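You operate a simulated robot arm through the tools that you are given. There is no shell and no other tool. Be economical: measure what you need, move in short steps, check, and stop when the job is done.

Carry out the task below with a simulated robot arm. There is one attempt and no reset: what you move stays moved.

Task
Iron the pink napkin at the setting its tag names.
Fine: wait for the green lamp, scorch nothing, iron no other napkin; end with the iron on its base and the dial off. Set down upright: blue iron.

Only the result counts: the job must be done as asked and must still hold three seconds after the hand-in. Knocking over, shifting, dropping, spilling or breaking anything else fails it. Flat cloth is picked up by pressing the open fingertips on it (5 to 10 N) and closing them slowly along it; thin cloth reads only 2 to 8 mm in the jaws.

Robot
A 7-joint arm with a two-finger parallel gripper, fixed in place. Base frame: the origin is at the foot of the arm, x ahead of it, y to its left, z up; the work surface is at about z = 860. Units: mm, degrees, N and s.
With the tool pointing down near the work surface it reaches from about 240 to 680 mm from the base axis. Its first joint turns from -66.0 to 66.0 degrees. Payload 2.4 kg.
The TCP is the grasp point between the finger pads, 30 mm short of the fingertips. In the tool frame z runs along the fingers and y along their closing line. The gripper opens to 94 mm. The fingers are 28 mm wide and 10 mm thick; the gripper's body (50 by 96 mm) begins 55 mm behind the TCP.
Orientation is that of the tool frame in the base frame, as a unit quaternion [x, y, z, w]. With the fingers straight down and closing along the base's y, the tool's x points along the base's -x, its y along +y and its z along -z.

Tools
- The arm moves only by the tool nudge_tool. Its argument "increments" is a list of rows, each an object of numbers (a shift or turn left out is 0, a gripper value left out holds the last): "dx", "dy", "dz": the shift along the base's x, y, z in units of 400 mm (1.0 is 400 mm); "wx", "wy", "wz": the turn, a rotation vector about the base's x, y, z in units of 45 degrees (1.0 is 45 degrees); "hand": the finger opening in cm, from 0 to 9.4. In form: [{"dx": .., "dy": .., "dz": .., "wx": .., "wy": .., "wz": .., "hand": ..}, ...]. A call has 1 to 20 rows; each row is the pose to reach, as a shift and turn from the pose commanded when the call began. A call with a number of a shift or a turn outside -1 to 1 is refused whole. A row lasts 0.2 s, in which the tool goes at most 50 mm and 8.6 degrees; a call with a longer step from one row to the next is refused whole, and so is a gripper value outside its range. Where a pose cannot be reached the arm comes as near as it can. A force on the tool above 70 N (or 10 N above the force at the start of the call, whichever is more), or a blocked arm, ends the call early, and 0.2 s more pass. Each finger travels about 153 mm/s and halts on what it meets, pressing with about 35 N; the grip force reading is that of the motor and also rises with nothing between the fingers. The clock runs only during rows and for 0.2 s after the last one: add rows that repeat a pose to give the fingers time. The reply holds the time, the measured pose of the TCP, the force on the tool along the base axes, the opening and the grip force, in the units named above and with some noise, with the torque about the TCP (base axes, N m) and any sound that the robot's microphone picked up.
- Cameras (640 x 400 px; columns grow to the right, rows downward): "scene" is fixed at [36.6, 472.6, 1448.2]; the picture's right is [-0.73, -0.69, 0.00], its down [-0.42, 0.44, -0.79] and it looks along [0.54, -0.57, -0.61] (base axes); focal length 331 px, centre (320, 200). "wrist" rides on the gripper at [76, 14, -103] in the tool frame; the picture's right is [-0.18, 0.98, 0.00], its down [-0.75, -0.14, -0.64] and it looks along [-0.63, -0.12, 0.77] (tool axes); focal length 243 px, centre (320, 200). There is no depth. A picture from a camera that has moved, and an enlarged one, comes with that camera's place and axes in the base frame and with its lens. The place of the scene camera against the robot may be out by one fixed shift of up to 12 mm in any direction.
- snapshot(camera): a new picture of that camera. No time passes.
- enlarge(camera, box): a new picture of the part [left, top, right, bottom] of that camera's present view, enlarged. No time passes.
- close_job(): hands the job in; it is judged then, once.

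Work in short steps. Places have to be worked out from the pictures, the camera data and where the tool is seen: move nearer, look again, correct. Check each grasp and each placing, and mend what went wrong. You have 120 turns and 68 pictures in all, those below and enlarged ones among them. Open the gripper and draw the arm clear of the work before you hand the job in, unless the task says otherwise; then end with one line.

The tools are called as a command line: name --argument value ..., lists and objects as JSON in quotes. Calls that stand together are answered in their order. nudge_tool: Moves the arm, as the interface text tells. Its arguments: {"type":"object","properties":{"increments":{"type":"array","items":{"type":"object","properties":{"dx":{"type":"number"},"dy":{"type":"number"},"dz":{"type":"number"},"wx":{"type":"number"},"wy":{"type":"number"},"wz":{"type":"number"},"hand":{"type":"number"}}}}},"required":["increments"]} The other tools are called the same way: snapshot (camera) takes a picture; enlarge (camera, box) takes an enlarged picture of a part of a camera's view; close_job () hands the job in.

At the start:

```text
t: 0.0
position: [392.8, -126.0, 1188.2]
tool_rot: [-0.001, 1.0, 0.0, 0.001]
wrist_force: [-0.4, -0.1, -0.1]
moment: [-0.01, 0.0, 0.0]
finger_gap: 94.1
grasp_force: 0.1
```

scene: 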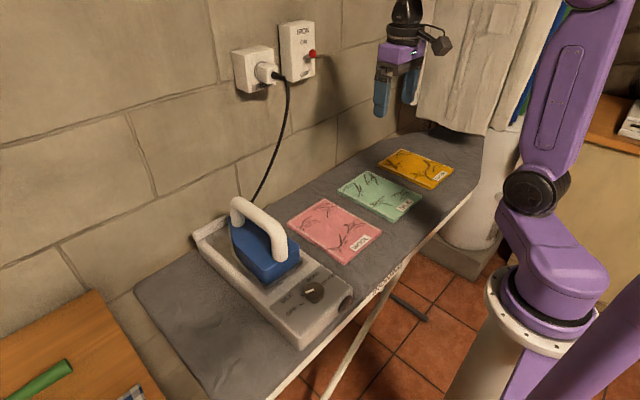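
wrist: 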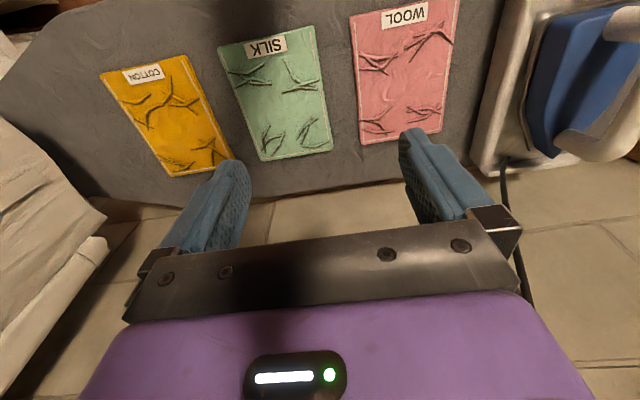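

The pink napkin's tag reads WOOL. I'll look closer at the dial, base, and wall switch.

enlarge --camera "scene" --box '[180, 180, 380, 360]'

enlarge --camera "scene" --box '[220, 10, 340, 110]'

```text
2.22 times, centred on (280, 270) of scene
camera zoom: at [36.6, 472.6, 1448.2], right [-0.73, -0.69, 0.0], down [-0.42, 0.44, -0.79], along [0.54, -0.57, -0.61], focal length 735 px, centre (409, 44)
```

zoom: 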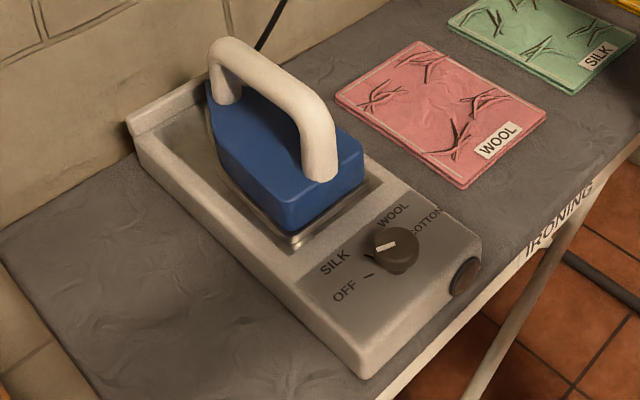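

```text
4.00 times, centred on (280, 60) of scene
camera zoom: at [36.6, 472.6, 1448.2], right [-0.73, -0.69, 0.0], down [-0.42, 0.44, -0.79], along [0.54, -0.57, -0.61], focal length 1323 px, centre (480, 760)
```

zoom: 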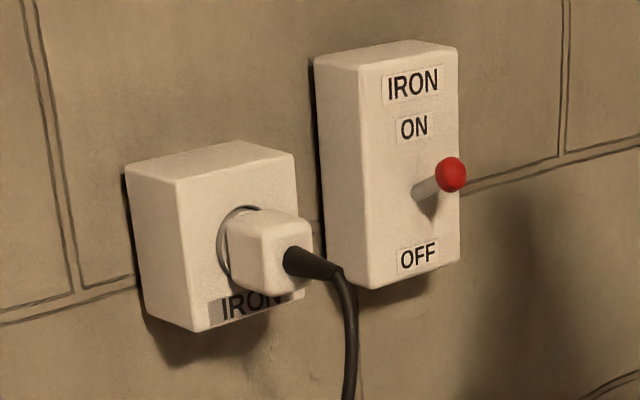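

Tag is WOOL. The switch lever seems tilted up (ON). I'll move over the iron base at height to see the dial and handle with the wrist camera.

nudge_tool --increments '[{"dx": -0.02, "dy": 0.1}, {"dx": -0.04, "dy": 0.2}, {"dx": -0.06, "dy": 0.3}, {"dx": -0.08, "dy": 0.4}, {"dx": -0.1, "dy": 0.5}, {"dx": -0.12, "dy": 0.6}, {"dx": -0.14, "dy": 0.7}, {"dx": -0.157, "dy": 0.79}, {"dx": -0.157, "dy": 0.79}]'

snapshot --camera "wrist"

```text
t: 2.0
position: [329.5, 190.2, 1187.7]
tool_rot: [0.0, 1.0, 0.0, 0.001]
wrist_force: [-0.3, -0.2, -0.5]
moment: [-0.01, -0.04, 0.01]
finger_gap: 94.0
grasp_force: 0.0
```

```text
63 pictures are left
camera wrist: at [252.2, 203.6, 1290.2], right [0.18, 0.98, 0.0], down [0.75, -0.14, 0.64], along [0.63, -0.12, -0.77], focal length 243 px, centre (320, 200)
```

wrist: 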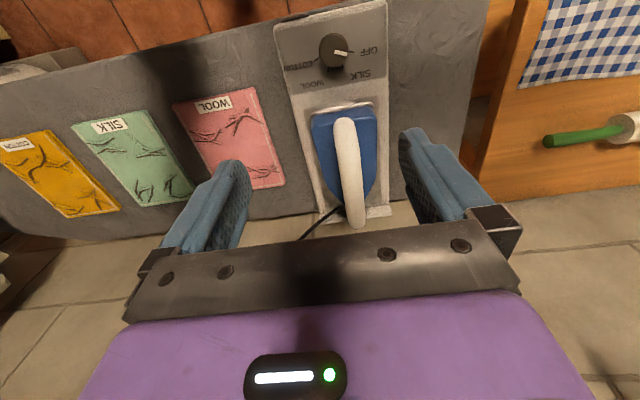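

enlarge --camera "wrist" --box '[270, 0, 410, 88]'

enlarge --camera "wrist" --box '[270, 80, 430, 230]'

```text
4.55 times, centred on (340, 44) of wrist
camera zoom: at [252.2, 203.6, 1290.2], right [0.18, 0.98, 0.0], down [0.75, -0.14, 0.64], along [0.63, -0.12, -0.77], focal length 1103 px, centre (229, 909)
```

zoom: 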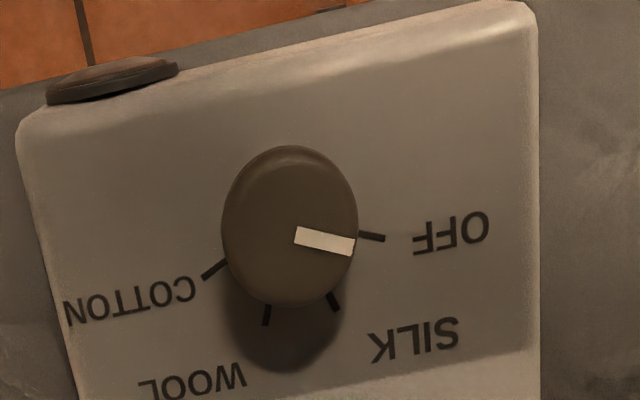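

```text
2.67 times, centred on (350, 155) of wrist
camera zoom: at [252.2, 203.6, 1290.2], right [0.18, 0.98, 0.0], down [0.75, -0.14, 0.64], along [0.63, -0.12, -0.77], focal length 647 px, centre (240, 320)
```

zoom: 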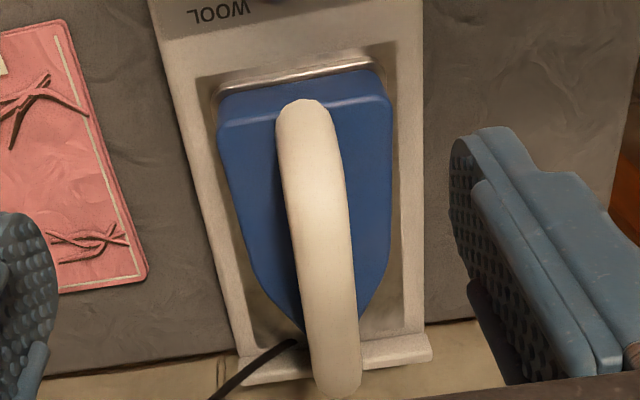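

Dial points to OFF; centre estimated at (309,210), top z≈922, settings 49° apart, WOOL about −98° (clockwise from above) from OFF. I'll go above it, pre-turned +45°, with fingers at 60 mm.

nudge_tool --increments '[{"dx": -0.017, "dy": 0.016, "dz": -0.08, "wz": 0.17, "hand": 6.0}, {"dx": -0.034, "dy": 0.033, "dz": -0.16, "wz": 0.34}, {"dx": -0.051, "dy": 0.0495, "dz": -0.24, "wz": 0.51}, {"dx": -0.051, "dy": 0.0495, "dz": -0.34, "wz": 0.68}, {"dx": -0.051, "dy": 0.0495, "dz": -0.42, "wz": 0.85}, {"dx": -0.051, "dy": 0.0495, "dz": -0.5, "wz": 1.0}, {"dx": -0.051, "dy": 0.0495, "dz": -0.5, "wz": 1.0}]'

snapshot --camera "wrist"

enlarge --camera "scene" --box '[180, 160, 400, 340]'

```text
t: 3.6
position: [306.9, 211.2, 989.7]
tool_rot: [-0.383, 0.924, 0.0, 0.001]
wrist_force: [-0.9, -0.1, 0.3]
moment: [-0.01, 0.01, -0.02]
finger_gap: 59.9
grasp_force: 0.0
```

```text
60 pictures are left
camera wrist: at [242.9, 167.1, 1092.4], right [-0.57, 0.82, 0.0], down [0.63, 0.43, 0.64], along [0.53, 0.36, -0.77], focal length 243 px, centre (320, 200)
```

wrist: 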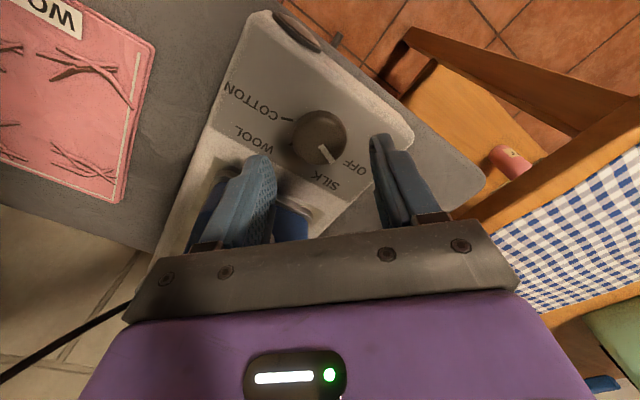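

```text
2.22 times, centred on (290, 250) of scene
camera zoom: at [36.6, 472.6, 1448.2], right [-0.73, -0.69, 0.0], down [-0.42, 0.44, -0.79], along [0.54, -0.57, -0.61], focal length 735 px, centre (387, 89)
```

zoom: 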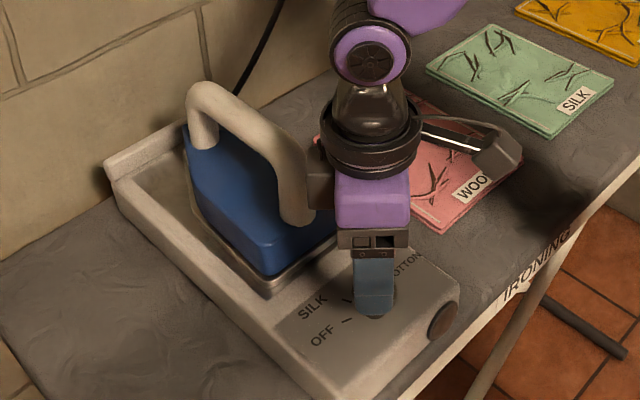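

Knob centre confirmed about (309,211). I'll lower to TCP z≈937 with fingertips around the knob, force-guarded.

nudge_tool --increments '[{"dx": 0.006, "dz": -0.05}, {"dx": 0.006, "dz": -0.09}, {"dx": 0.006, "dz": -0.115}, {"dx": 0.006, "dz": -0.13}, {"dx": 0.006, "dz": -0.13}]'

snapshot --camera "wrist"

enlarge --camera "scene" --box '[240, 220, 360, 320]'

```text
t: 4.8
position: [311.5, 210.9, 939.4]
tool_rot: [-0.384, 0.923, 0.0, 0.001]
wrist_force: [-3.4, -2.6, 13.8]
moment: [-0.18, 0.3, -0.07]
finger_gap: 59.8
grasp_force: 0.0
stopped in row 5: the force on the tool passed its limit at 75 N (the readings are from after the stop); the commanded pose is now the measured one
```

```text
58 pictures are left
camera wrist: at [247.0, 167.6, 1042.5], right [-0.57, 0.82, 0.0], down [0.63, 0.43, 0.64], along [0.53, 0.36, -0.77], focal length 243 px, centre (320, 200)
```

wrist: 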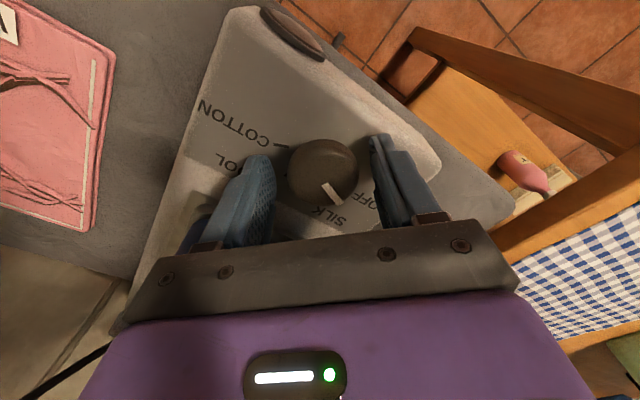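

```text
4.00 times, centred on (300, 270) of scene
camera zoom: at [36.4, 472.4, 1448.3], right [-0.73, -0.69, 0.0], down [-0.42, 0.44, -0.79], along [0.54, -0.57, -0.61], focal length 1323 px, centre (400, -80)
```

zoom: 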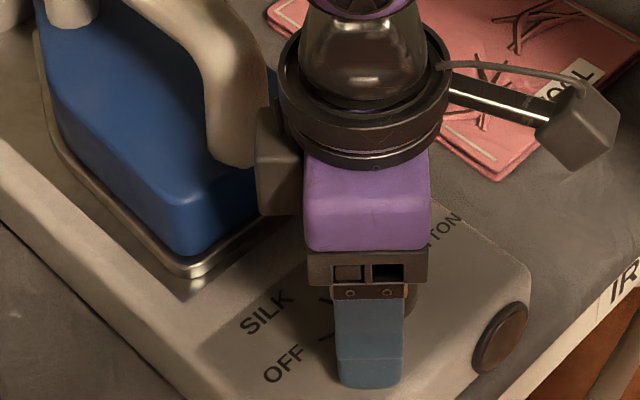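

Tips touched the base top (≈z 908). Back up 3 mm, centre slightly, and close on the knob.

nudge_tool --increments '[{"dx": -0.004, "dy": 0.003, "dz": 0.009}, {"dx": -0.004, "dy": 0.003, "dz": 0.009, "hand": 4.6}, {"dx": -0.004, "dy": 0.003, "dz": 0.009, "hand": 4.0}, {"dx": -0.004, "dy": 0.003, "dz": 0.009, "hand": 3.2}, {"dx": -0.004, "dy": 0.003, "dz": 0.009, "hand": 2.6}, {"dx": -0.004, "dy": 0.003, "dz": 0.009, "hand": 2.6}]'

```text
t: 6.2
position: [309.7, 212.9, 944.7]
tool_rot: [-0.384, 0.923, 0.0, 0.002]
wrist_force: [-9.9, 2.7, 35.2]
moment: [-0.61, 0.77, -0.07]
finger_gap: 37.9
grasp_force: 45.1
```

Gripped at 37.9 mm, but a 35 N upward force appears; look before turning.

enlarge --camera "wrist" --box '[200, 80, 440, 240]'

enlarge --camera "scene" --box '[240, 220, 360, 320]'

```text
2.50 times, centred on (320, 160) of wrist
camera zoom: at [245.4, 169.4, 1046.7], right [-0.57, 0.82, 0.0], down [0.63, 0.43, 0.64], along [0.53, 0.36, -0.76], focal length 606 px, centre (320, 300)
```

zoom: 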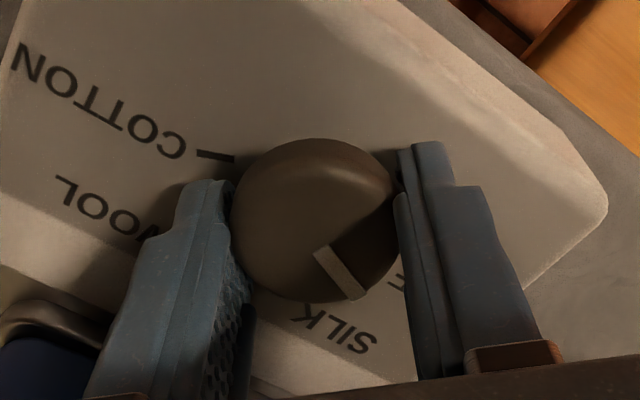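

```text
4.00 times, centred on (300, 270) of scene
camera zoom: at [36.0, 472.4, 1448.3], right [-0.73, -0.69, 0.0], down [-0.42, 0.44, -0.79], along [0.54, -0.57, -0.61], focal length 1323 px, centre (400, -80)
```

zoom: 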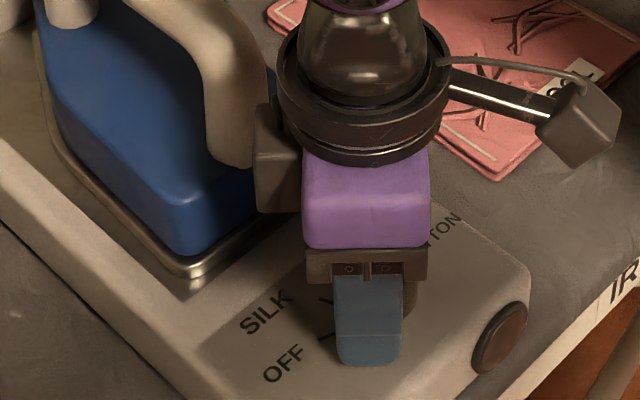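

Fingers are fairly around the knob. The up-force suggests a tapered knob; I'll rotate −45° in steps, staying at this height.

nudge_tool --increments '[{"dz": 0.004}, {"dz": 0.004, "wz": -0.15}, {"dz": 0.004, "wz": -0.3}, {"dz": 0.004, "wz": -0.45}, {"dz": 0.004, "wz": -0.6}, {"dz": 0.004, "wz": -0.75}, {"dz": 0.004, "wz": -0.9}, {"dz": 0.004, "wz": -1.0}]'

snapshot --camera "wrist"

```text
t: 8.0
position: [310.3, 209.5, 944.4]
tool_rot: [0.003, 1.0, -0.002, 0.0]
wrist_force: [18.1, -26.8, -28.6]
moment: [0.28, -0.48, 0.1]
finger_gap: 37.9
grasp_force: 44.8
```

```text
54 pictures are left
camera wrist: at [234.7, 225.6, 1047.2], right [0.19, 0.98, 0.0], down [0.75, -0.14, 0.64], along [0.63, -0.12, -0.77], focal length 243 px, centre (320, 200)
```

wrist: 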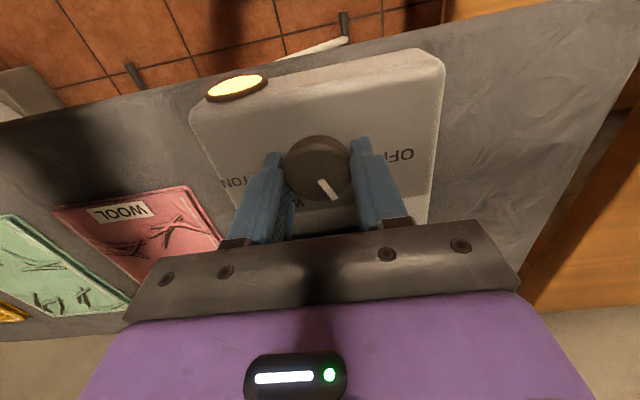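

Lamp lit amber (heating); pointer near SILK. Continue another −45° with a small compliance correction.

nudge_tool --increments '[{"dx": 0.002, "dy": -0.005, "dz": -0.002, "wz": -0.15}, {"dx": 0.002, "dy": -0.005, "dz": -0.002, "wz": -0.3}, {"dx": 0.002, "dy": -0.005, "dz": -0.002, "wz": -0.45}, {"dx": 0.002, "dy": -0.005, "dz": -0.002, "wz": -0.6}, {"dx": 0.002, "dy": -0.005, "dz": -0.002, "wz": -0.75}, {"dx": 0.002, "dy": -0.005, "dz": -0.002, "wz": -0.9}, {"dx": 0.002, "dy": -0.005, "dz": -0.002, "wz": -1.0}, {"dx": 0.002, "dy": -0.005, "dz": -0.002, "wz": -1.0}]'

enlarge --camera "wrist" --box '[200, 60, 440, 220]'

```text
t: 9.4
position: [310.2, 207.7, 945.3]
tool_rot: [0.339, 0.941, -0.003, 0.0]
wrist_force: [-4.0, -8.0, 22.0]
moment: [-0.12, -0.09, 0.02]
finger_gap: 37.5
grasp_force: 45.6
stopped in row 7: the force on the tool passed its limit at 72 N (the readings are from after the stop); the commanded pose is now the measured one
```

```text
2.50 times, centred on (320, 140) of wrist
camera zoom: at [260.6, 268.4, 1046.9], right [0.77, 0.64, -0.01], down [0.49, -0.59, 0.64], along [0.41, -0.5, -0.77], focal length 606 px, centre (320, 350)
```

zoom: 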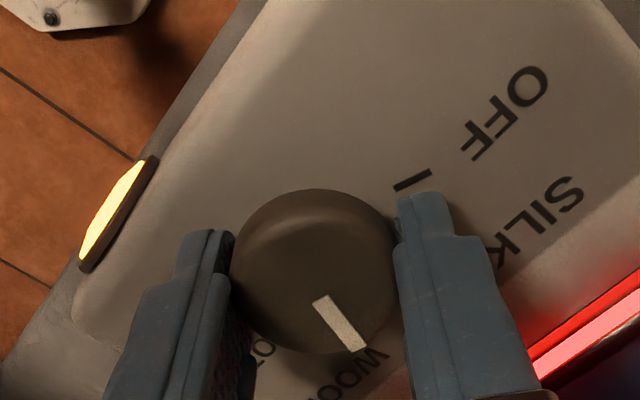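

Pointer seems close to WOOL. Release, rise, and check against the ticks.

nudge_tool --increments '[{"hand": 4.5}, {"hand": 5.5}, {"hand": 6.0}, {"dz": 0.08}, {"dz": 0.18}, {"dz": 0.25}, {"dz": 0.25}]'

snapshot --camera "wrist"

enlarge --camera "wrist" --box '[230, 40, 410, 160]'

```text
t: 11.0
position: [310.3, 208.9, 1043.7]
tool_rot: [0.339, 0.941, -0.003, 0.0]
wrist_force: [-0.2, 0.1, 0.7]
moment: [-0.02, -0.04, -0.01]
finger_gap: 60.0
grasp_force: 0.1
```

```text
52 pictures are left
camera wrist: at [261.4, 269.4, 1146.5], right [0.77, 0.64, -0.01], down [0.49, -0.59, 0.64], along [0.41, -0.5, -0.77], focal length 243 px, centre (320, 200)
```

wrist: 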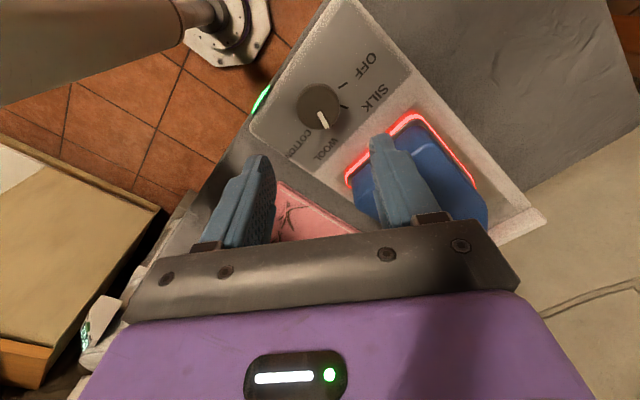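

```text
3.33 times, centred on (320, 100) of wrist
camera zoom: at [261.4, 269.4, 1146.5], right [0.77, 0.64, -0.01], down [0.49, -0.59, 0.64], along [0.41, -0.5, -0.77], focal length 809 px, centre (320, 533)
```

zoom: 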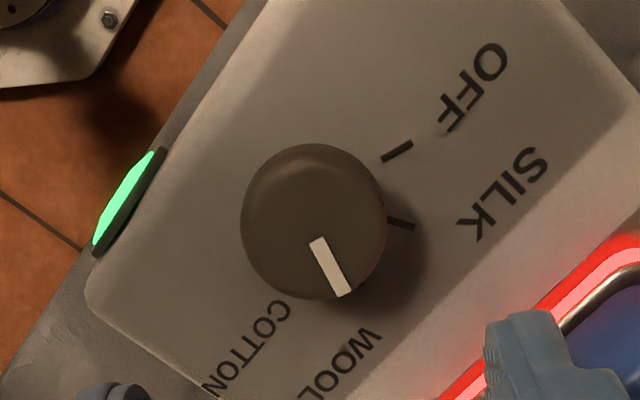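

Lamp is green. I'll rotate back to closing along y and rise for a straight view of dial and handle.

nudge_tool --increments '[{"dz": 0.07, "wz": 0.15}, {"dz": 0.14, "wz": 0.3}, {"dz": 0.2, "wz": 0.45}, {"dz": 0.2, "wz": 0.6}, {"dz": 0.2, "wz": 0.75}, {"dz": 0.2, "wz": 0.88}, {"dz": 0.2, "wz": 0.88}]'

snapshot --camera "wrist"

enlarge --camera "wrist" --box '[230, 40, 410, 160]'

```text
t: 12.6
position: [310.8, 208.7, 1123.7]
tool_rot: [-0.001, 1.0, -0.002, 0.001]
wrist_force: [-1.4, 0.2, 0.2]
moment: [0.01, 0.01, -0.01]
finger_gap: 60.1
grasp_force: 0.0
```

```text
50 pictures are left
camera wrist: at [233.3, 224.4, 1226.2], right [0.18, 0.98, 0.0], down [0.75, -0.14, 0.64], along [0.63, -0.12, -0.77], focal length 243 px, centre (320, 200)
```

wrist: 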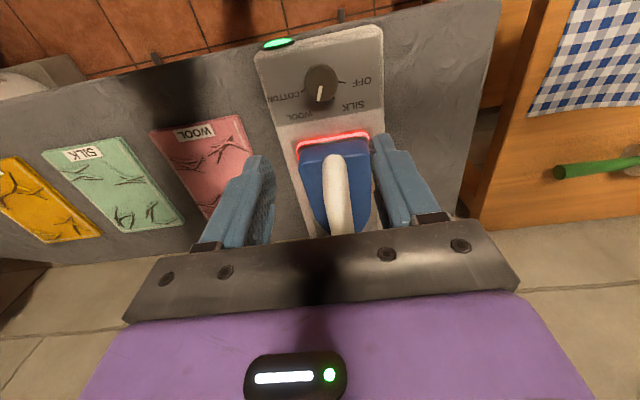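

```text
3.33 times, centred on (320, 100) of wrist
camera zoom: at [233.3, 224.4, 1226.2], right [0.18, 0.98, 0.0], down [0.75, -0.14, 0.64], along [0.63, -0.12, -0.77], focal length 809 px, centre (320, 533)
```

zoom: 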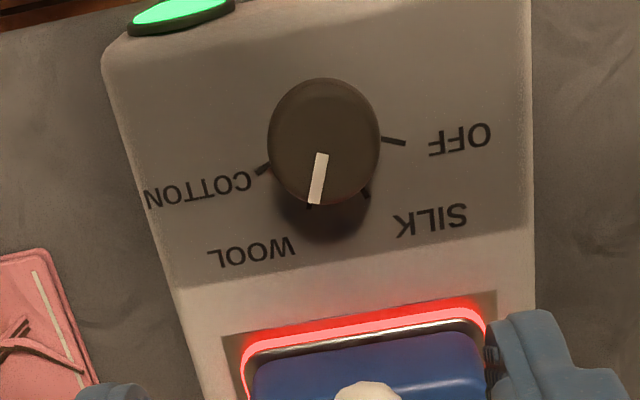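

Pointer is exactly on WOOL and the lamp is green. Now move above the handle (estimated top z≈1030, x 400–530, y≈210) to look.

nudge_tool --increments '[{"dx": 0.1, "hand": 8.0}, {"dx": 0.2}, {"dx": 0.3}, {"dx": 0.37}, {"dx": 0.37}]'

snapshot --camera "wrist"

enlarge --camera "scene" --box '[180, 130, 370, 310]'

```text
t: 13.8
position: [458.9, 208.9, 1126.3]
tool_rot: [0.0, 1.0, -0.003, 0.001]
wrist_force: [-0.8, 0.0, 1.0]
moment: [-0.02, 0.0, 0.01]
finger_gap: 80.0
grasp_force: 0.1
```

```text
48 pictures are left
camera wrist: at [381.3, 224.9, 1228.3], right [0.18, 0.98, 0.0], down [0.75, -0.14, 0.64], along [0.63, -0.12, -0.77], focal length 243 px, centre (320, 200)
```

wrist: 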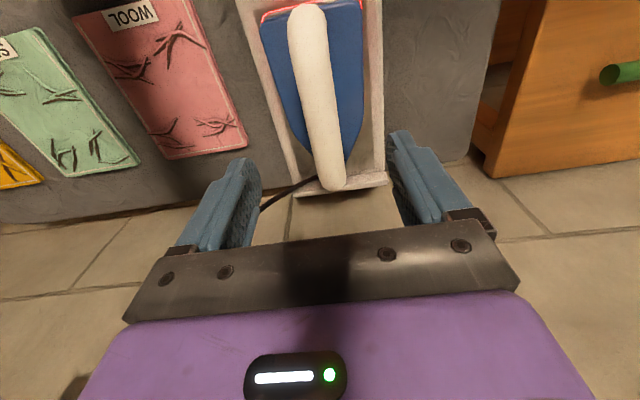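

```text
2.22 times, centred on (275, 220) of scene
camera zoom: at [36.6, 472.5, 1448.2], right [-0.73, -0.69, 0.0], down [-0.42, 0.44, -0.79], along [0.54, -0.57, -0.61], focal length 735 px, centre (420, 156)
```

zoom: 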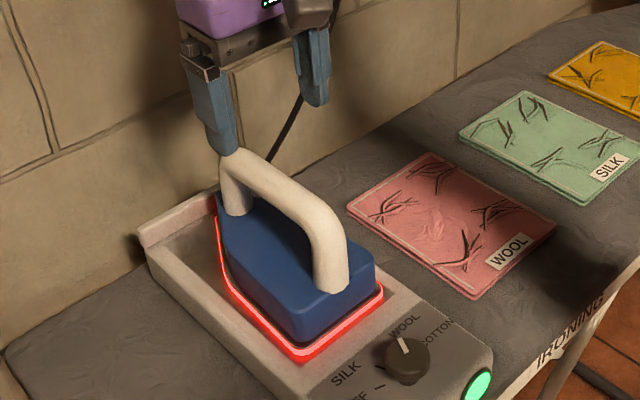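

Handle centreline y≈211, top z≈1030, x 402–527. Descend with open fingers straddling it to TCP z≈1015 at x≈452.

nudge_tool --increments '[{"dx": -0.017, "dy": 0.005, "dz": -0.08}, {"dx": -0.017, "dy": 0.005, "dz": -0.16}, {"dx": -0.017, "dy": 0.005, "dz": -0.22}, {"dx": -0.017, "dy": 0.005, "dz": -0.26}, {"dx": -0.017, "dy": 0.005, "dz": -0.278}, {"dx": -0.017, "dy": 0.005, "dz": -0.278}]'

snapshot --camera "wrist"

enlarge --camera "scene" --box '[180, 130, 370, 310]'

```text
t: 15.2
position: [450.3, 209.0, 1013.0]
tool_rot: [0.0, 1.0, -0.003, 0.0]
wrist_force: [0.3, -0.2, -0.2]
moment: [0.02, -0.04, -0.07]
finger_gap: 79.9
grasp_force: 0.0
```

```text
46 pictures are left
camera wrist: at [373.4, 224.2, 1115.5], right [0.18, 0.98, -0.01], down [0.75, -0.14, 0.64], along [0.63, -0.12, -0.77], focal length 243 px, centre (320, 200)
```

wrist: 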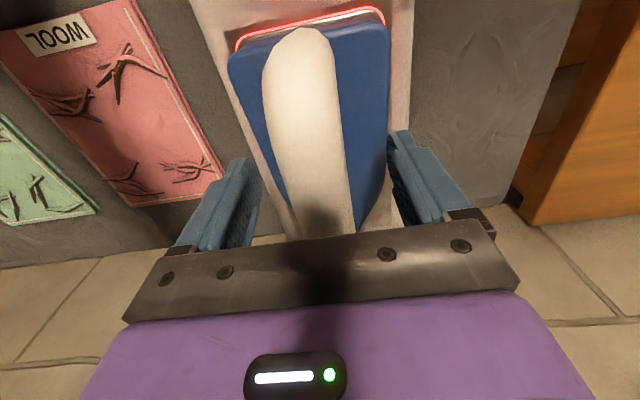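

```text
2.22 times, centred on (275, 220) of scene
camera zoom: at [36.6, 472.6, 1448.2], right [-0.73, -0.69, 0.0], down [-0.42, 0.44, -0.79], along [0.54, -0.57, -0.61], focal length 735 px, centre (420, 156)
```

zoom: 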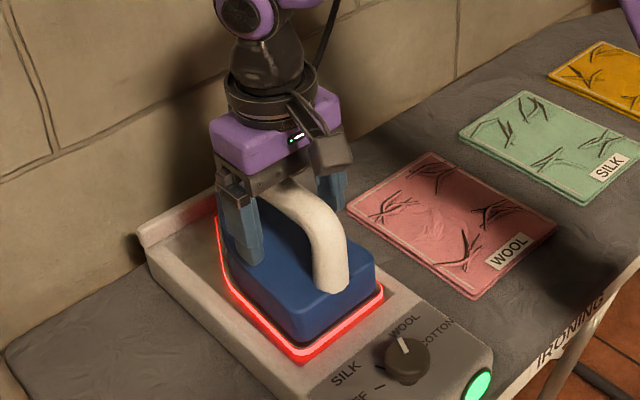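

Fingers straddle the handle without contact. Close on it.

nudge_tool --increments '[{"hand": 5.0}, {"hand": 3.5}, {"hand": 2.6}, {"hand": 1.8}, {"hand": 1.0}, {"hand": 1.0}, {"hand": 1.0}]'

```text
t: 16.8
position: [450.0, 209.5, 1013.8]
tool_rot: [0.0, 1.0, -0.003, 0.001]
wrist_force: [-1.5, 4.4, -0.6]
moment: [-0.03, -0.33, 0.21]
finger_gap: 32.3
grasp_force: 35.2
```

Handle held (32 mm, 35 N). Lift straight up 70 mm.

nudge_tool --increments '[{"dz": 0.01}, {"dz": 0.03}, {"dz": 0.06}, {"dz": 0.1}, {"dz": 0.14}, {"dz": 0.175}, {"dz": 0.175}]'

enlarge --camera "scene" --box '[160, 100, 400, 320]'

```text
t: 18.4
position: [452.0, 212.2, 1084.4]
tool_rot: [0.0, 1.0, -0.003, 0.0]
wrist_force: [-1.1, -0.2, -16.4]
moment: [0.0, 0.32, -0.03]
finger_gap: 32.0
grasp_force: 34.6
```

```text
1.82 times, centred on (280, 210) of scene
camera zoom: at [36.9, 472.7, 1448.1], right [-0.73, -0.69, 0.0], down [-0.42, 0.44, -0.79], along [0.54, -0.57, -0.61], focal length 601 px, centre (393, 182)
```

zoom: 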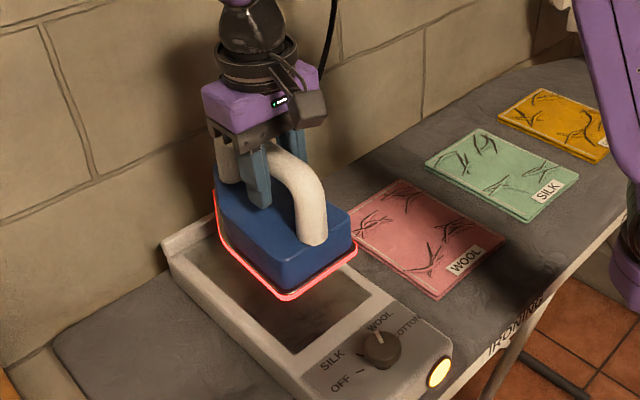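

Iron lifted level, 16 N. Carry it over the pink napkin (centre ≈(448,0)) and lower to well above the cloth.

nudge_tool --increments '[{"dy": -0.06}, {"dx": -0.02, "dy": -0.15}, {"dx": -0.04, "dy": -0.25}, {"dx": -0.05, "dy": -0.35}, {"dx": -0.05, "dy": -0.44}, {"dx": -0.05, "dy": -0.51}, {"dx": -0.05, "dy": -0.53, "dz": -0.03}, {"dx": -0.05, "dy": -0.53, "dz": -0.09}, {"dx": -0.05, "dy": -0.53, "dz": -0.15}, {"dx": -0.05, "dy": -0.53, "dz": -0.15}]'

snapshot --camera "scene"

snapshot --camera "wrist"

```text
t: 20.6
position: [433.6, -2.5, 1024.1]
tool_rot: [0.0, 1.0, -0.002, 0.001]
wrist_force: [0.5, 0.2, -17.3]
moment: [-0.01, 0.33, 0.0]
finger_gap: 32.3
grasp_force: 34.6
```

```text
43 pictures are left
```

scene: 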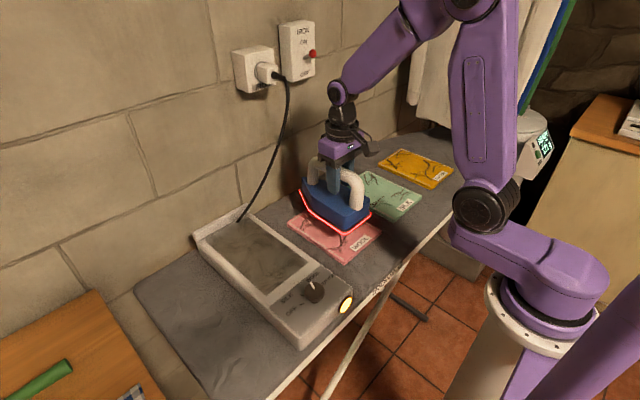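

```text
42 pictures are left
camera wrist: at [355.7, 13.6, 1126.4], right [0.18, 0.98, -0.01], down [0.75, -0.14, 0.64], along [0.63, -0.12, -0.77], focal length 243 px, centre (320, 200)
```

wrist: 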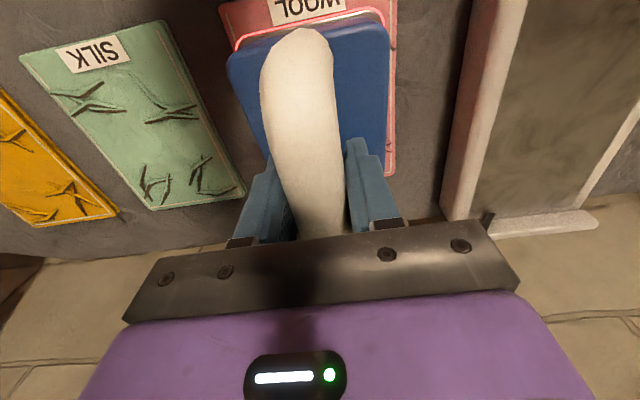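

Iron is above the napkin. Lower in smaller steps, watching the force.

nudge_tool --increments '[{"dz": -0.03}, {"dz": -0.055}, {"dz": -0.07}, {"dz": -0.07}]'

```text
t: 21.6
position: [432.2, -1.4, 994.8]
tool_rot: [0.001, 1.0, -0.002, 0.0]
wrist_force: [0.3, 0.0, -16.4]
moment: [-0.01, 0.32, 0.0]
finger_gap: 32.3
grasp_force: 34.7
```

enlarge --camera "scene" --box '[270, 140, 410, 270]'

```text
3.08 times, centred on (340, 205) of scene
camera zoom: at [36.9, 472.6, 1448.2], right [-0.73, -0.69, 0.0], down [-0.42, 0.44, -0.79], along [0.54, -0.57, -0.61], focal length 1017 px, centre (258, 185)
```

zoom: 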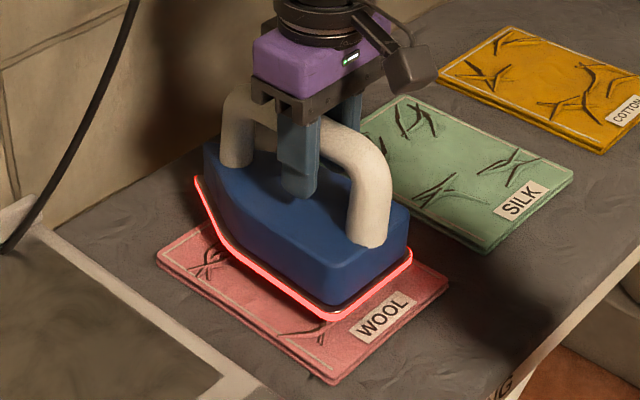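

Still roughly 10 mm above. Continue down with moving steps of 2 mm.

nudge_tool --increments '[{"dz": -0.01}, {"dz": -0.02}, {"dz": -0.02}]'

```text
t: 22.4
position: [431.7, -1.7, 988.3]
tool_rot: [0.0, 1.0, -0.003, 0.0]
wrist_force: [0.1, 0.5, -17.3]
moment: [-0.01, 0.3, -0.01]
finger_gap: 32.3
grasp_force: 35.0
```

nudge_tool --increments '[{"dz": -0.005}, {"dz": -0.01}, {"dz": -0.01}]'

```text
t: 23.2
position: [432.5, -0.4, 982.7]
tool_rot: [0.0, 1.0, -0.003, 0.0]
wrist_force: [-0.4, 0.3, -16.2]
moment: [0.0, 0.35, 0.0]
finger_gap: 32.4
grasp_force: 34.6
```

No contact yet; lower 4 mm more.

nudge_tool --increments '[{"dz": -0.005}, {"dz": -0.01}]'

```text
t: 23.8
position: [431.8, -0.3, 979.9]
tool_rot: [0.0, 1.0, -0.002, 0.0]
wrist_force: [-0.1, 0.1, -17.1]
moment: [-0.03, 0.35, -0.02]
finger_gap: 32.1
grasp_force: 34.9
```

nudge_tool --increments '[{"dz": -0.005}, {"dz": -0.01}]'

enlarge --camera "scene" --box '[270, 140, 410, 270]'

```text
t: 24.4
position: [432.7, -1.6, 973.4]
tool_rot: [0.0, 1.0, -0.002, 0.0]
wrist_force: [-0.4, -0.1, -17.3]
moment: [0.01, 0.33, 0.01]
finger_gap: 32.1
grasp_force: 34.8
```

```text
3.08 times, centred on (340, 205) of scene
camera zoom: at [36.9, 472.6, 1448.2], right [-0.73, -0.69, 0.0], down [-0.42, 0.44, -0.79], along [0.54, -0.57, -0.61], focal length 1017 px, centre (258, 185)
```

zoom: 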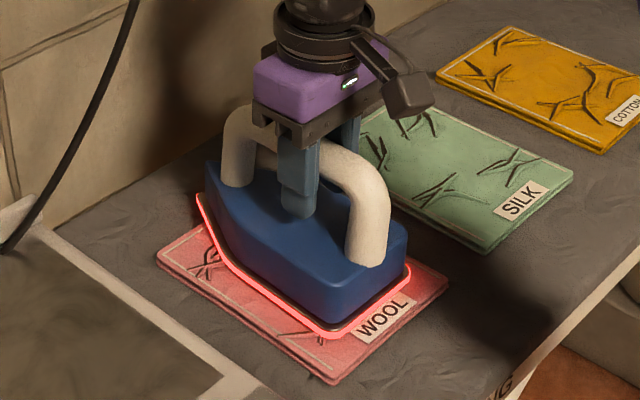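

Nearly down. 2 mm more at a time.

nudge_tool --increments '[{"dz": -0.005}, {"dz": -0.0075}]'

```text
t: 25.0
position: [432.2, -3.0, 973.1]
tool_rot: [0.0, 1.0, -0.002, 0.002]
wrist_force: [-6.5, 4.9, 11.5]
moment: [-0.34, 0.07, -0.06]
finger_gap: 32.3
grasp_force: 35.0
```

Contact: about 28 N on the cloth. Ease slightly and start sweeping at once.

nudge_tool --increments '[{"dx": -0.03, "dy": 0.03, "dz": 0.002}, {"dx": -0.06, "dy": 0.06, "dz": 0.002}, {"dx": -0.08, "dy": 0.085, "dz": 0.002}, {"dx": -0.03, "dy": 0.09, "dz": 0.002}, {"dx": 0.02, "dy": 0.09, "dz": 0.002}, {"dx": 0.06, "dy": 0.09, "dz": 0.002}, {"dx": 0.09, "dy": 0.085, "dz": 0.002}, {"dx": 0.09, "dy": 0.04, "dz": 0.002}, {"dx": 0.09, "dy": 0.0, "dz": 0.002}, {"dx": 0.09, "dy": -0.04, "dz": 0.002}, {"dx": 0.09, "dy": -0.085, "dz": 0.002}, {"dx": 0.05, "dy": -0.09, "dz": 0.002}, {"dx": 0.0, "dy": -0.09, "dz": 0.002}, {"dx": -0.05, "dy": -0.09, "dz": 0.002}, {"dx": -0.085, "dy": -0.085, "dz": 0.002}, {"dx": -0.085, "dy": -0.04, "dz": 0.002}, {"dx": -0.085, "dy": 0.0, "dz": 0.002}, {"dx": -0.085, "dy": 0.04, "dz": 0.002}, {"dx": -0.04, "dy": 0.02, "dz": 0.002}, {"dx": 0.0, "dy": 0.0, "dz": 0.002}]'

snapshot --camera "scene"

```text
t: 29.2
position: [431.5, -0.5, 973.7]
tool_rot: [0.001, 1.0, -0.003, -0.001]
wrist_force: [-1.8, 2.9, -7.7]
moment: [0.2, 0.7, -0.18]
finger_gap: 32.2
grasp_force: 35.3
```

```text
39 pictures are left
```

scene: 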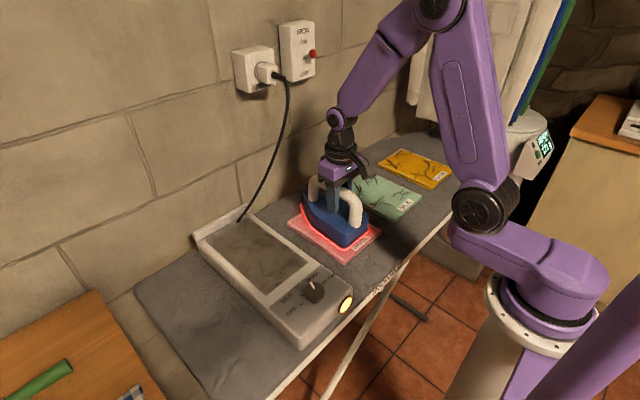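

Swept fully. Lift 50 mm off and inspect for remaining creases.

nudge_tool --increments '[{"dz": 0.04}, {"dz": 0.1}, {"dz": 0.16}, {"dz": 0.22}]'

enlarge --camera "scene" --box '[250, 140, 430, 280]'

snapshot --camera "wrist"

```text
t: 30.2
position: [432.1, -1.8, 1060.6]
tool_rot: [-0.001, 1.0, -0.003, 0.0]
wrist_force: [0.0, 0.0, -16.8]
moment: [0.0, 0.37, 0.0]
finger_gap: 32.1
grasp_force: 35.1
```

```text
2.86 times, centred on (340, 210) of scene
camera zoom: at [36.8, 472.6, 1448.2], right [-0.73, -0.69, 0.0], down [-0.42, 0.44, -0.79], along [0.54, -0.57, -0.61], focal length 945 px, centre (263, 171)
```

zoom: 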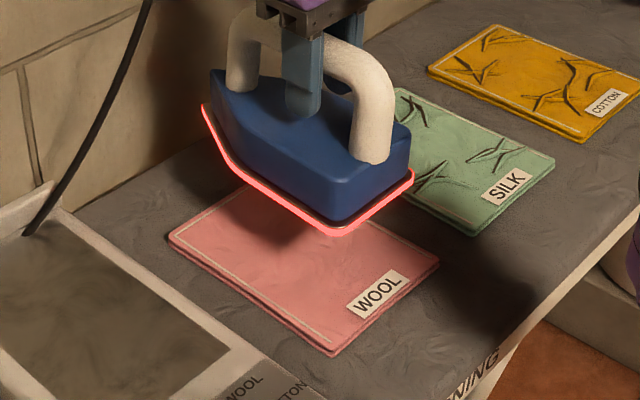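

```text
37 pictures are left
camera wrist: at [355.5, 13.5, 1162.9], right [0.18, 0.98, -0.01], down [0.75, -0.14, 0.64], along [0.63, -0.12, -0.77], focal length 243 px, centre (320, 200)
```

wrist: 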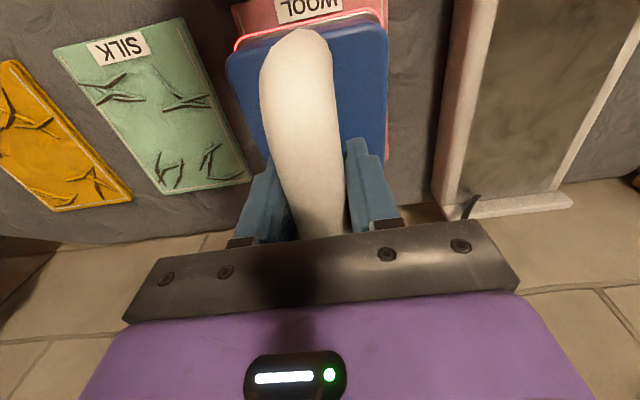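

Visible creases are gone. Carry the iron back above its base and look at the whole napkin.

nudge_tool --increments '[{"dz": 0.06}, {"dx": 0.01, "dy": 0.06, "dz": 0.06}, {"dx": 0.02, "dy": 0.15, "dz": 0.06}, {"dx": 0.04, "dy": 0.25, "dz": 0.06}, {"dx": 0.05, "dy": 0.35, "dz": 0.06}, {"dx": 0.05, "dy": 0.44, "dz": 0.06}, {"dx": 0.05, "dy": 0.51, "dz": 0.06}, {"dx": 0.05, "dy": 0.53, "dz": 0.06}, {"dx": 0.05, "dy": 0.53, "dz": 0.0}, {"dx": 0.05, "dy": 0.53, "dz": 0.0}]'

enlarge --camera "scene" --box '[170, 130, 410, 330]'

snapshot --camera "wrist"

```text
t: 32.4
position: [451.4, 211.3, 1062.5]
tool_rot: [0.0, 1.0, -0.002, 0.0]
wrist_force: [-0.6, 0.1, -17.0]
moment: [0.05, 0.33, 0.02]
finger_gap: 32.0
grasp_force: 35.2
```

```text
2.00 times, centred on (290, 230) of scene
camera zoom: at [36.9, 472.7, 1448.1], right [-0.73, -0.69, 0.0], down [-0.42, 0.44, -0.79], along [0.54, -0.57, -0.61], focal length 661 px, centre (380, 140)
```

zoom: 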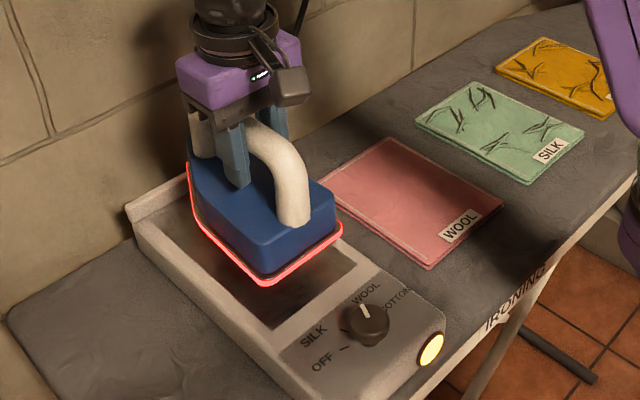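

```text
35 pictures are left
camera wrist: at [375.2, 226.9, 1164.4], right [0.18, 0.98, -0.01], down [0.75, -0.14, 0.64], along [0.63, -0.12, -0.77], focal length 243 px, centre (320, 200)
```

wrist: 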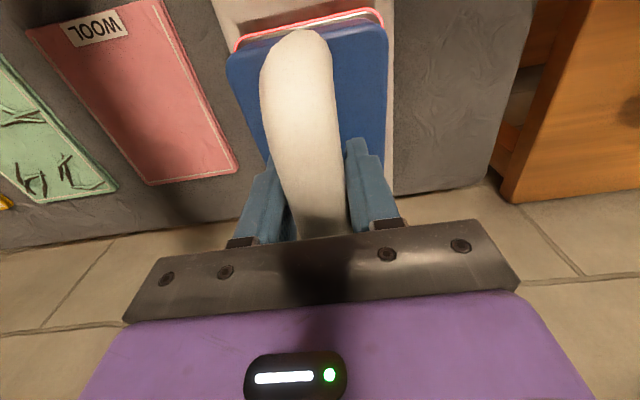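

Napkin is fully smooth and unscorched. Lower the iron into its tray, 48 mm, gently at the end.

nudge_tool --increments '[{"dz": -0.03}, {"dz": -0.06}, {"dz": -0.085}, {"dz": -0.1}, {"dz": -0.107}, {"dz": -0.112}, {"dz": -0.112}]'

enlarge --camera "scene" --box '[180, 160, 370, 320]'

```text
t: 34.0
position: [454.1, 211.2, 1016.2]
tool_rot: [0.0, 1.0, -0.003, 0.0]
wrist_force: [-0.5, 0.3, -16.6]
moment: [0.01, 0.31, 0.0]
finger_gap: 32.1
grasp_force: 35.0
```

```text
2.50 times, centred on (275, 240) of scene
camera zoom: at [36.9, 472.7, 1448.1], right [-0.73, -0.69, 0.0], down [-0.42, 0.44, -0.79], along [0.54, -0.57, -0.61], focal length 827 px, centre (432, 100)
```

zoom: 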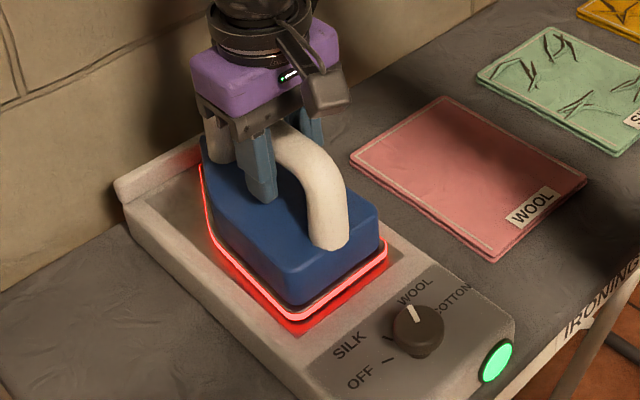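

Almost seated (lamp back to green). A few mm more.

nudge_tool --increments '[{"dz": -0.004}, {"dz": -0.0075}, {"dz": -0.0075}]'

```text
t: 34.8
position: [451.7, 209.6, 1013.8]
tool_rot: [0.0, 1.0, -0.003, 0.0]
wrist_force: [-1.8, 0.1, -14.4]
moment: [0.19, 0.43, -0.01]
finger_gap: 32.2
grasp_force: 35.5
```

Just beginning contact; one more mm or so.

nudge_tool --increments '[{"dz": -0.003}, {"dz": -0.003}]'

```text
t: 35.4
position: [451.3, 211.3, 1012.8]
tool_rot: [0.002, 1.0, -0.003, 0.002]
wrist_force: [-9.9, -6.1, 20.4]
moment: [0.03, 0.63, 0.03]
finger_gap: 32.3
grasp_force: 35.2
```

Seated. Open the fingers slowly and rise straight up.

nudge_tool --increments '[{"dz": 0.002, "hand": 3.6}, {"dz": 0.002, "hand": 4.5}, {"dz": 0.002, "hand": 6.0}, {"dz": 0.002, "hand": 8.0}, {"dz": 0.002, "hand": 8.0}, {"dz": 0.08}, {"dz": 0.18}, {"dz": 0.28}, {"dz": 0.28}]'

enlarge --camera "scene" --box '[180, 160, 370, 320]'

snapshot --camera "wrist"

```text
t: 37.4
position: [452.3, 207.8, 1124.6]
tool_rot: [0.0, 1.0, -0.002, 0.0]
wrist_force: [-0.3, 0.0, 0.1]
moment: [-0.03, -0.01, 0.0]
finger_gap: 79.9
grasp_force: 0.0
```

```text
2.50 times, centred on (275, 240) of scene
camera zoom: at [36.6, 472.5, 1448.2], right [-0.73, -0.69, 0.0], down [-0.42, 0.44, -0.79], along [0.54, -0.57, -0.61], focal length 827 px, centre (432, 100)
```

zoom: 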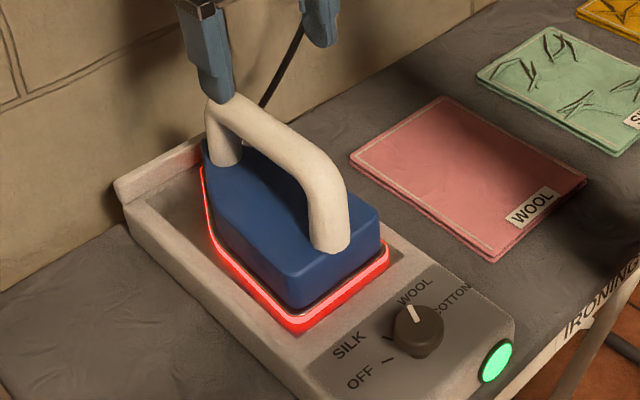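

```text
32 pictures are left
camera wrist: at [375.9, 223.2, 1227.8], right [0.18, 0.98, -0.01], down [0.75, -0.14, 0.64], along [0.63, -0.12, -0.77], focal length 243 px, centre (320, 200)
```

wrist: 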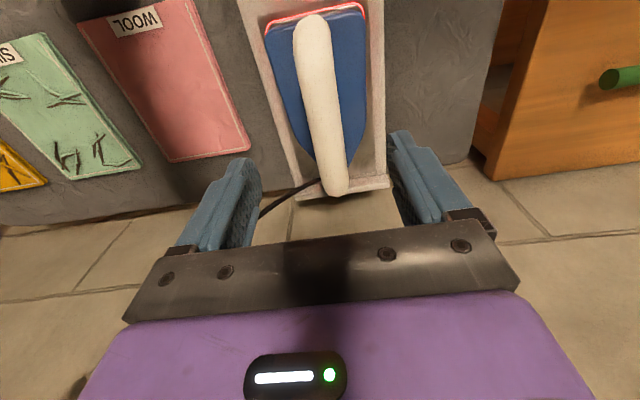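

Iron seated and stable, lamp green. Next turn the dial back: move over the knob, turned −45°.

nudge_tool --increments '[{"dx": -0.09, "hand": 6.0}, {"dx": -0.18, "wz": -0.1}, {"dx": -0.27, "wz": -0.28}, {"dx": -0.355, "wz": -0.46}, {"dx": -0.355, "dz": -0.06, "wz": -0.64}, {"dx": -0.355, "dz": -0.13, "wz": -0.82}, {"dx": -0.355, "dz": -0.2, "wz": -1.0}, {"dx": -0.355, "dz": -0.3, "wz": -1.0}, {"dx": -0.355, "dz": -0.3, "wz": -1.0}]'

enlarge --camera "wrist" --box '[200, 60, 440, 220]'

```text
t: 39.4
position: [307.3, 211.5, 1003.1]
tool_rot: [0.384, 0.923, -0.003, -0.001]
wrist_force: [0.1, 0.4, -0.3]
moment: [0.0, -0.04, 0.0]
finger_gap: 59.9
grasp_force: 0.2
```

```text
2.50 times, centred on (320, 140) of wrist
camera zoom: at [264.0, 276.9, 1104.2], right [0.83, 0.56, 0.0], down [0.43, -0.63, 0.64], along [0.36, -0.53, -0.77], focal length 606 px, centre (320, 350)
```

zoom: 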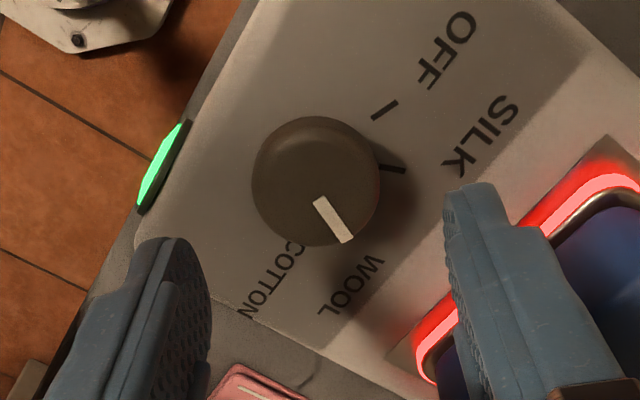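

Knob is ~3 mm in −y from the tool. Correct and lower to TCP z≈944, then close.

nudge_tool --increments '[{"dx": 0.002, "dy": -0.005, "dz": -0.06}, {"dx": 0.002, "dy": -0.005, "dz": -0.11}, {"dx": 0.002, "dy": -0.005, "dz": -0.135}, {"dx": 0.002, "dy": -0.005, "dz": -0.146}, {"dx": 0.002, "dy": -0.005, "dz": -0.146, "hand": 4.6}, {"dx": 0.002, "dy": -0.005, "dz": -0.146, "hand": 4.0}, {"dx": 0.002, "dy": -0.005, "dz": -0.146, "hand": 3.2}, {"dx": 0.002, "dy": -0.005, "dz": -0.146, "hand": 2.6}, {"dx": 0.002, "dy": -0.005, "dz": -0.146, "hand": 2.6}]'

```text
t: 41.4
position: [309.9, 208.5, 945.3]
tool_rot: [0.383, 0.924, -0.003, -0.001]
wrist_force: [-4.6, -4.2, -3.1]
moment: [0.31, -0.15, -0.01]
finger_gap: 37.9
grasp_force: 45.2
```

Knob gripped with low side forces. Rotate +45°.

nudge_tool --increments '[{"wz": 0.15}, {"wz": 0.3}, {"wz": 0.45}, {"wz": 0.6}, {"wz": 0.75}, {"wz": 0.9}, {"wz": 1.0}, {"wz": 1.0}]'

```text
t: 43.2
position: [310.8, 210.1, 946.3]
tool_rot: [-0.002, 1.0, -0.003, 0.001]
wrist_force: [-12.6, 20.2, -41.3]
moment: [0.22, 0.03, -0.04]
finger_gap: 37.9
grasp_force: 45.3
```

Continue +45° with small force-relieving correction.

nudge_tool --increments '[{"dx": -0.001, "dy": 0.002, "dz": -0.003, "wz": 0.15}, {"dx": -0.001, "dy": 0.002, "dz": -0.003, "wz": 0.3}, {"dx": -0.001, "dy": 0.002, "dz": -0.003, "wz": 0.45}, {"dx": -0.001, "dy": 0.002, "dz": -0.003, "wz": 0.6}, {"dx": -0.001, "dy": 0.002, "dz": -0.003, "wz": 0.75}, {"dx": -0.001, "dy": 0.002, "dz": -0.003, "wz": 0.9}, {"dx": -0.001, "dy": 0.002, "dz": -0.003, "wz": 1.0}, {"dx": -0.001, "dy": 0.002, "dz": -0.003, "wz": 1.0}]'

enlarge --camera "wrist" --box '[200, 60, 440, 220]'

```text
t: 44.7
position: [310.4, 212.9, 945.0]
tool_rot: [-0.367, 0.93, 0.0, 0.006]
wrist_force: [-7.0, 1.4, 8.8]
moment: [0.67, 0.32, 0.01]
finger_gap: 37.5
grasp_force: 44.7
stopped in row 7: the force on the tool passed its limit at 71 N (the readings are from after the stop); the commanded pose is now the measured one
```

```text
2.50 times, centred on (320, 140) of wrist
camera zoom: at [243.2, 171.6, 1047.4], right [-0.54, 0.84, 0.0], down [0.64, 0.41, 0.65], along [0.55, 0.35, -0.76], focal length 606 px, centre (320, 350)
```

zoom: 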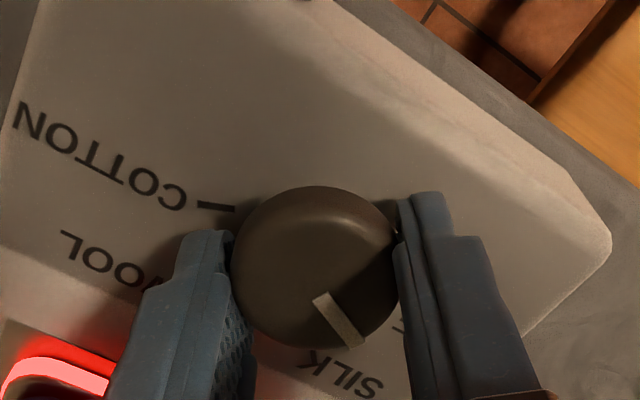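

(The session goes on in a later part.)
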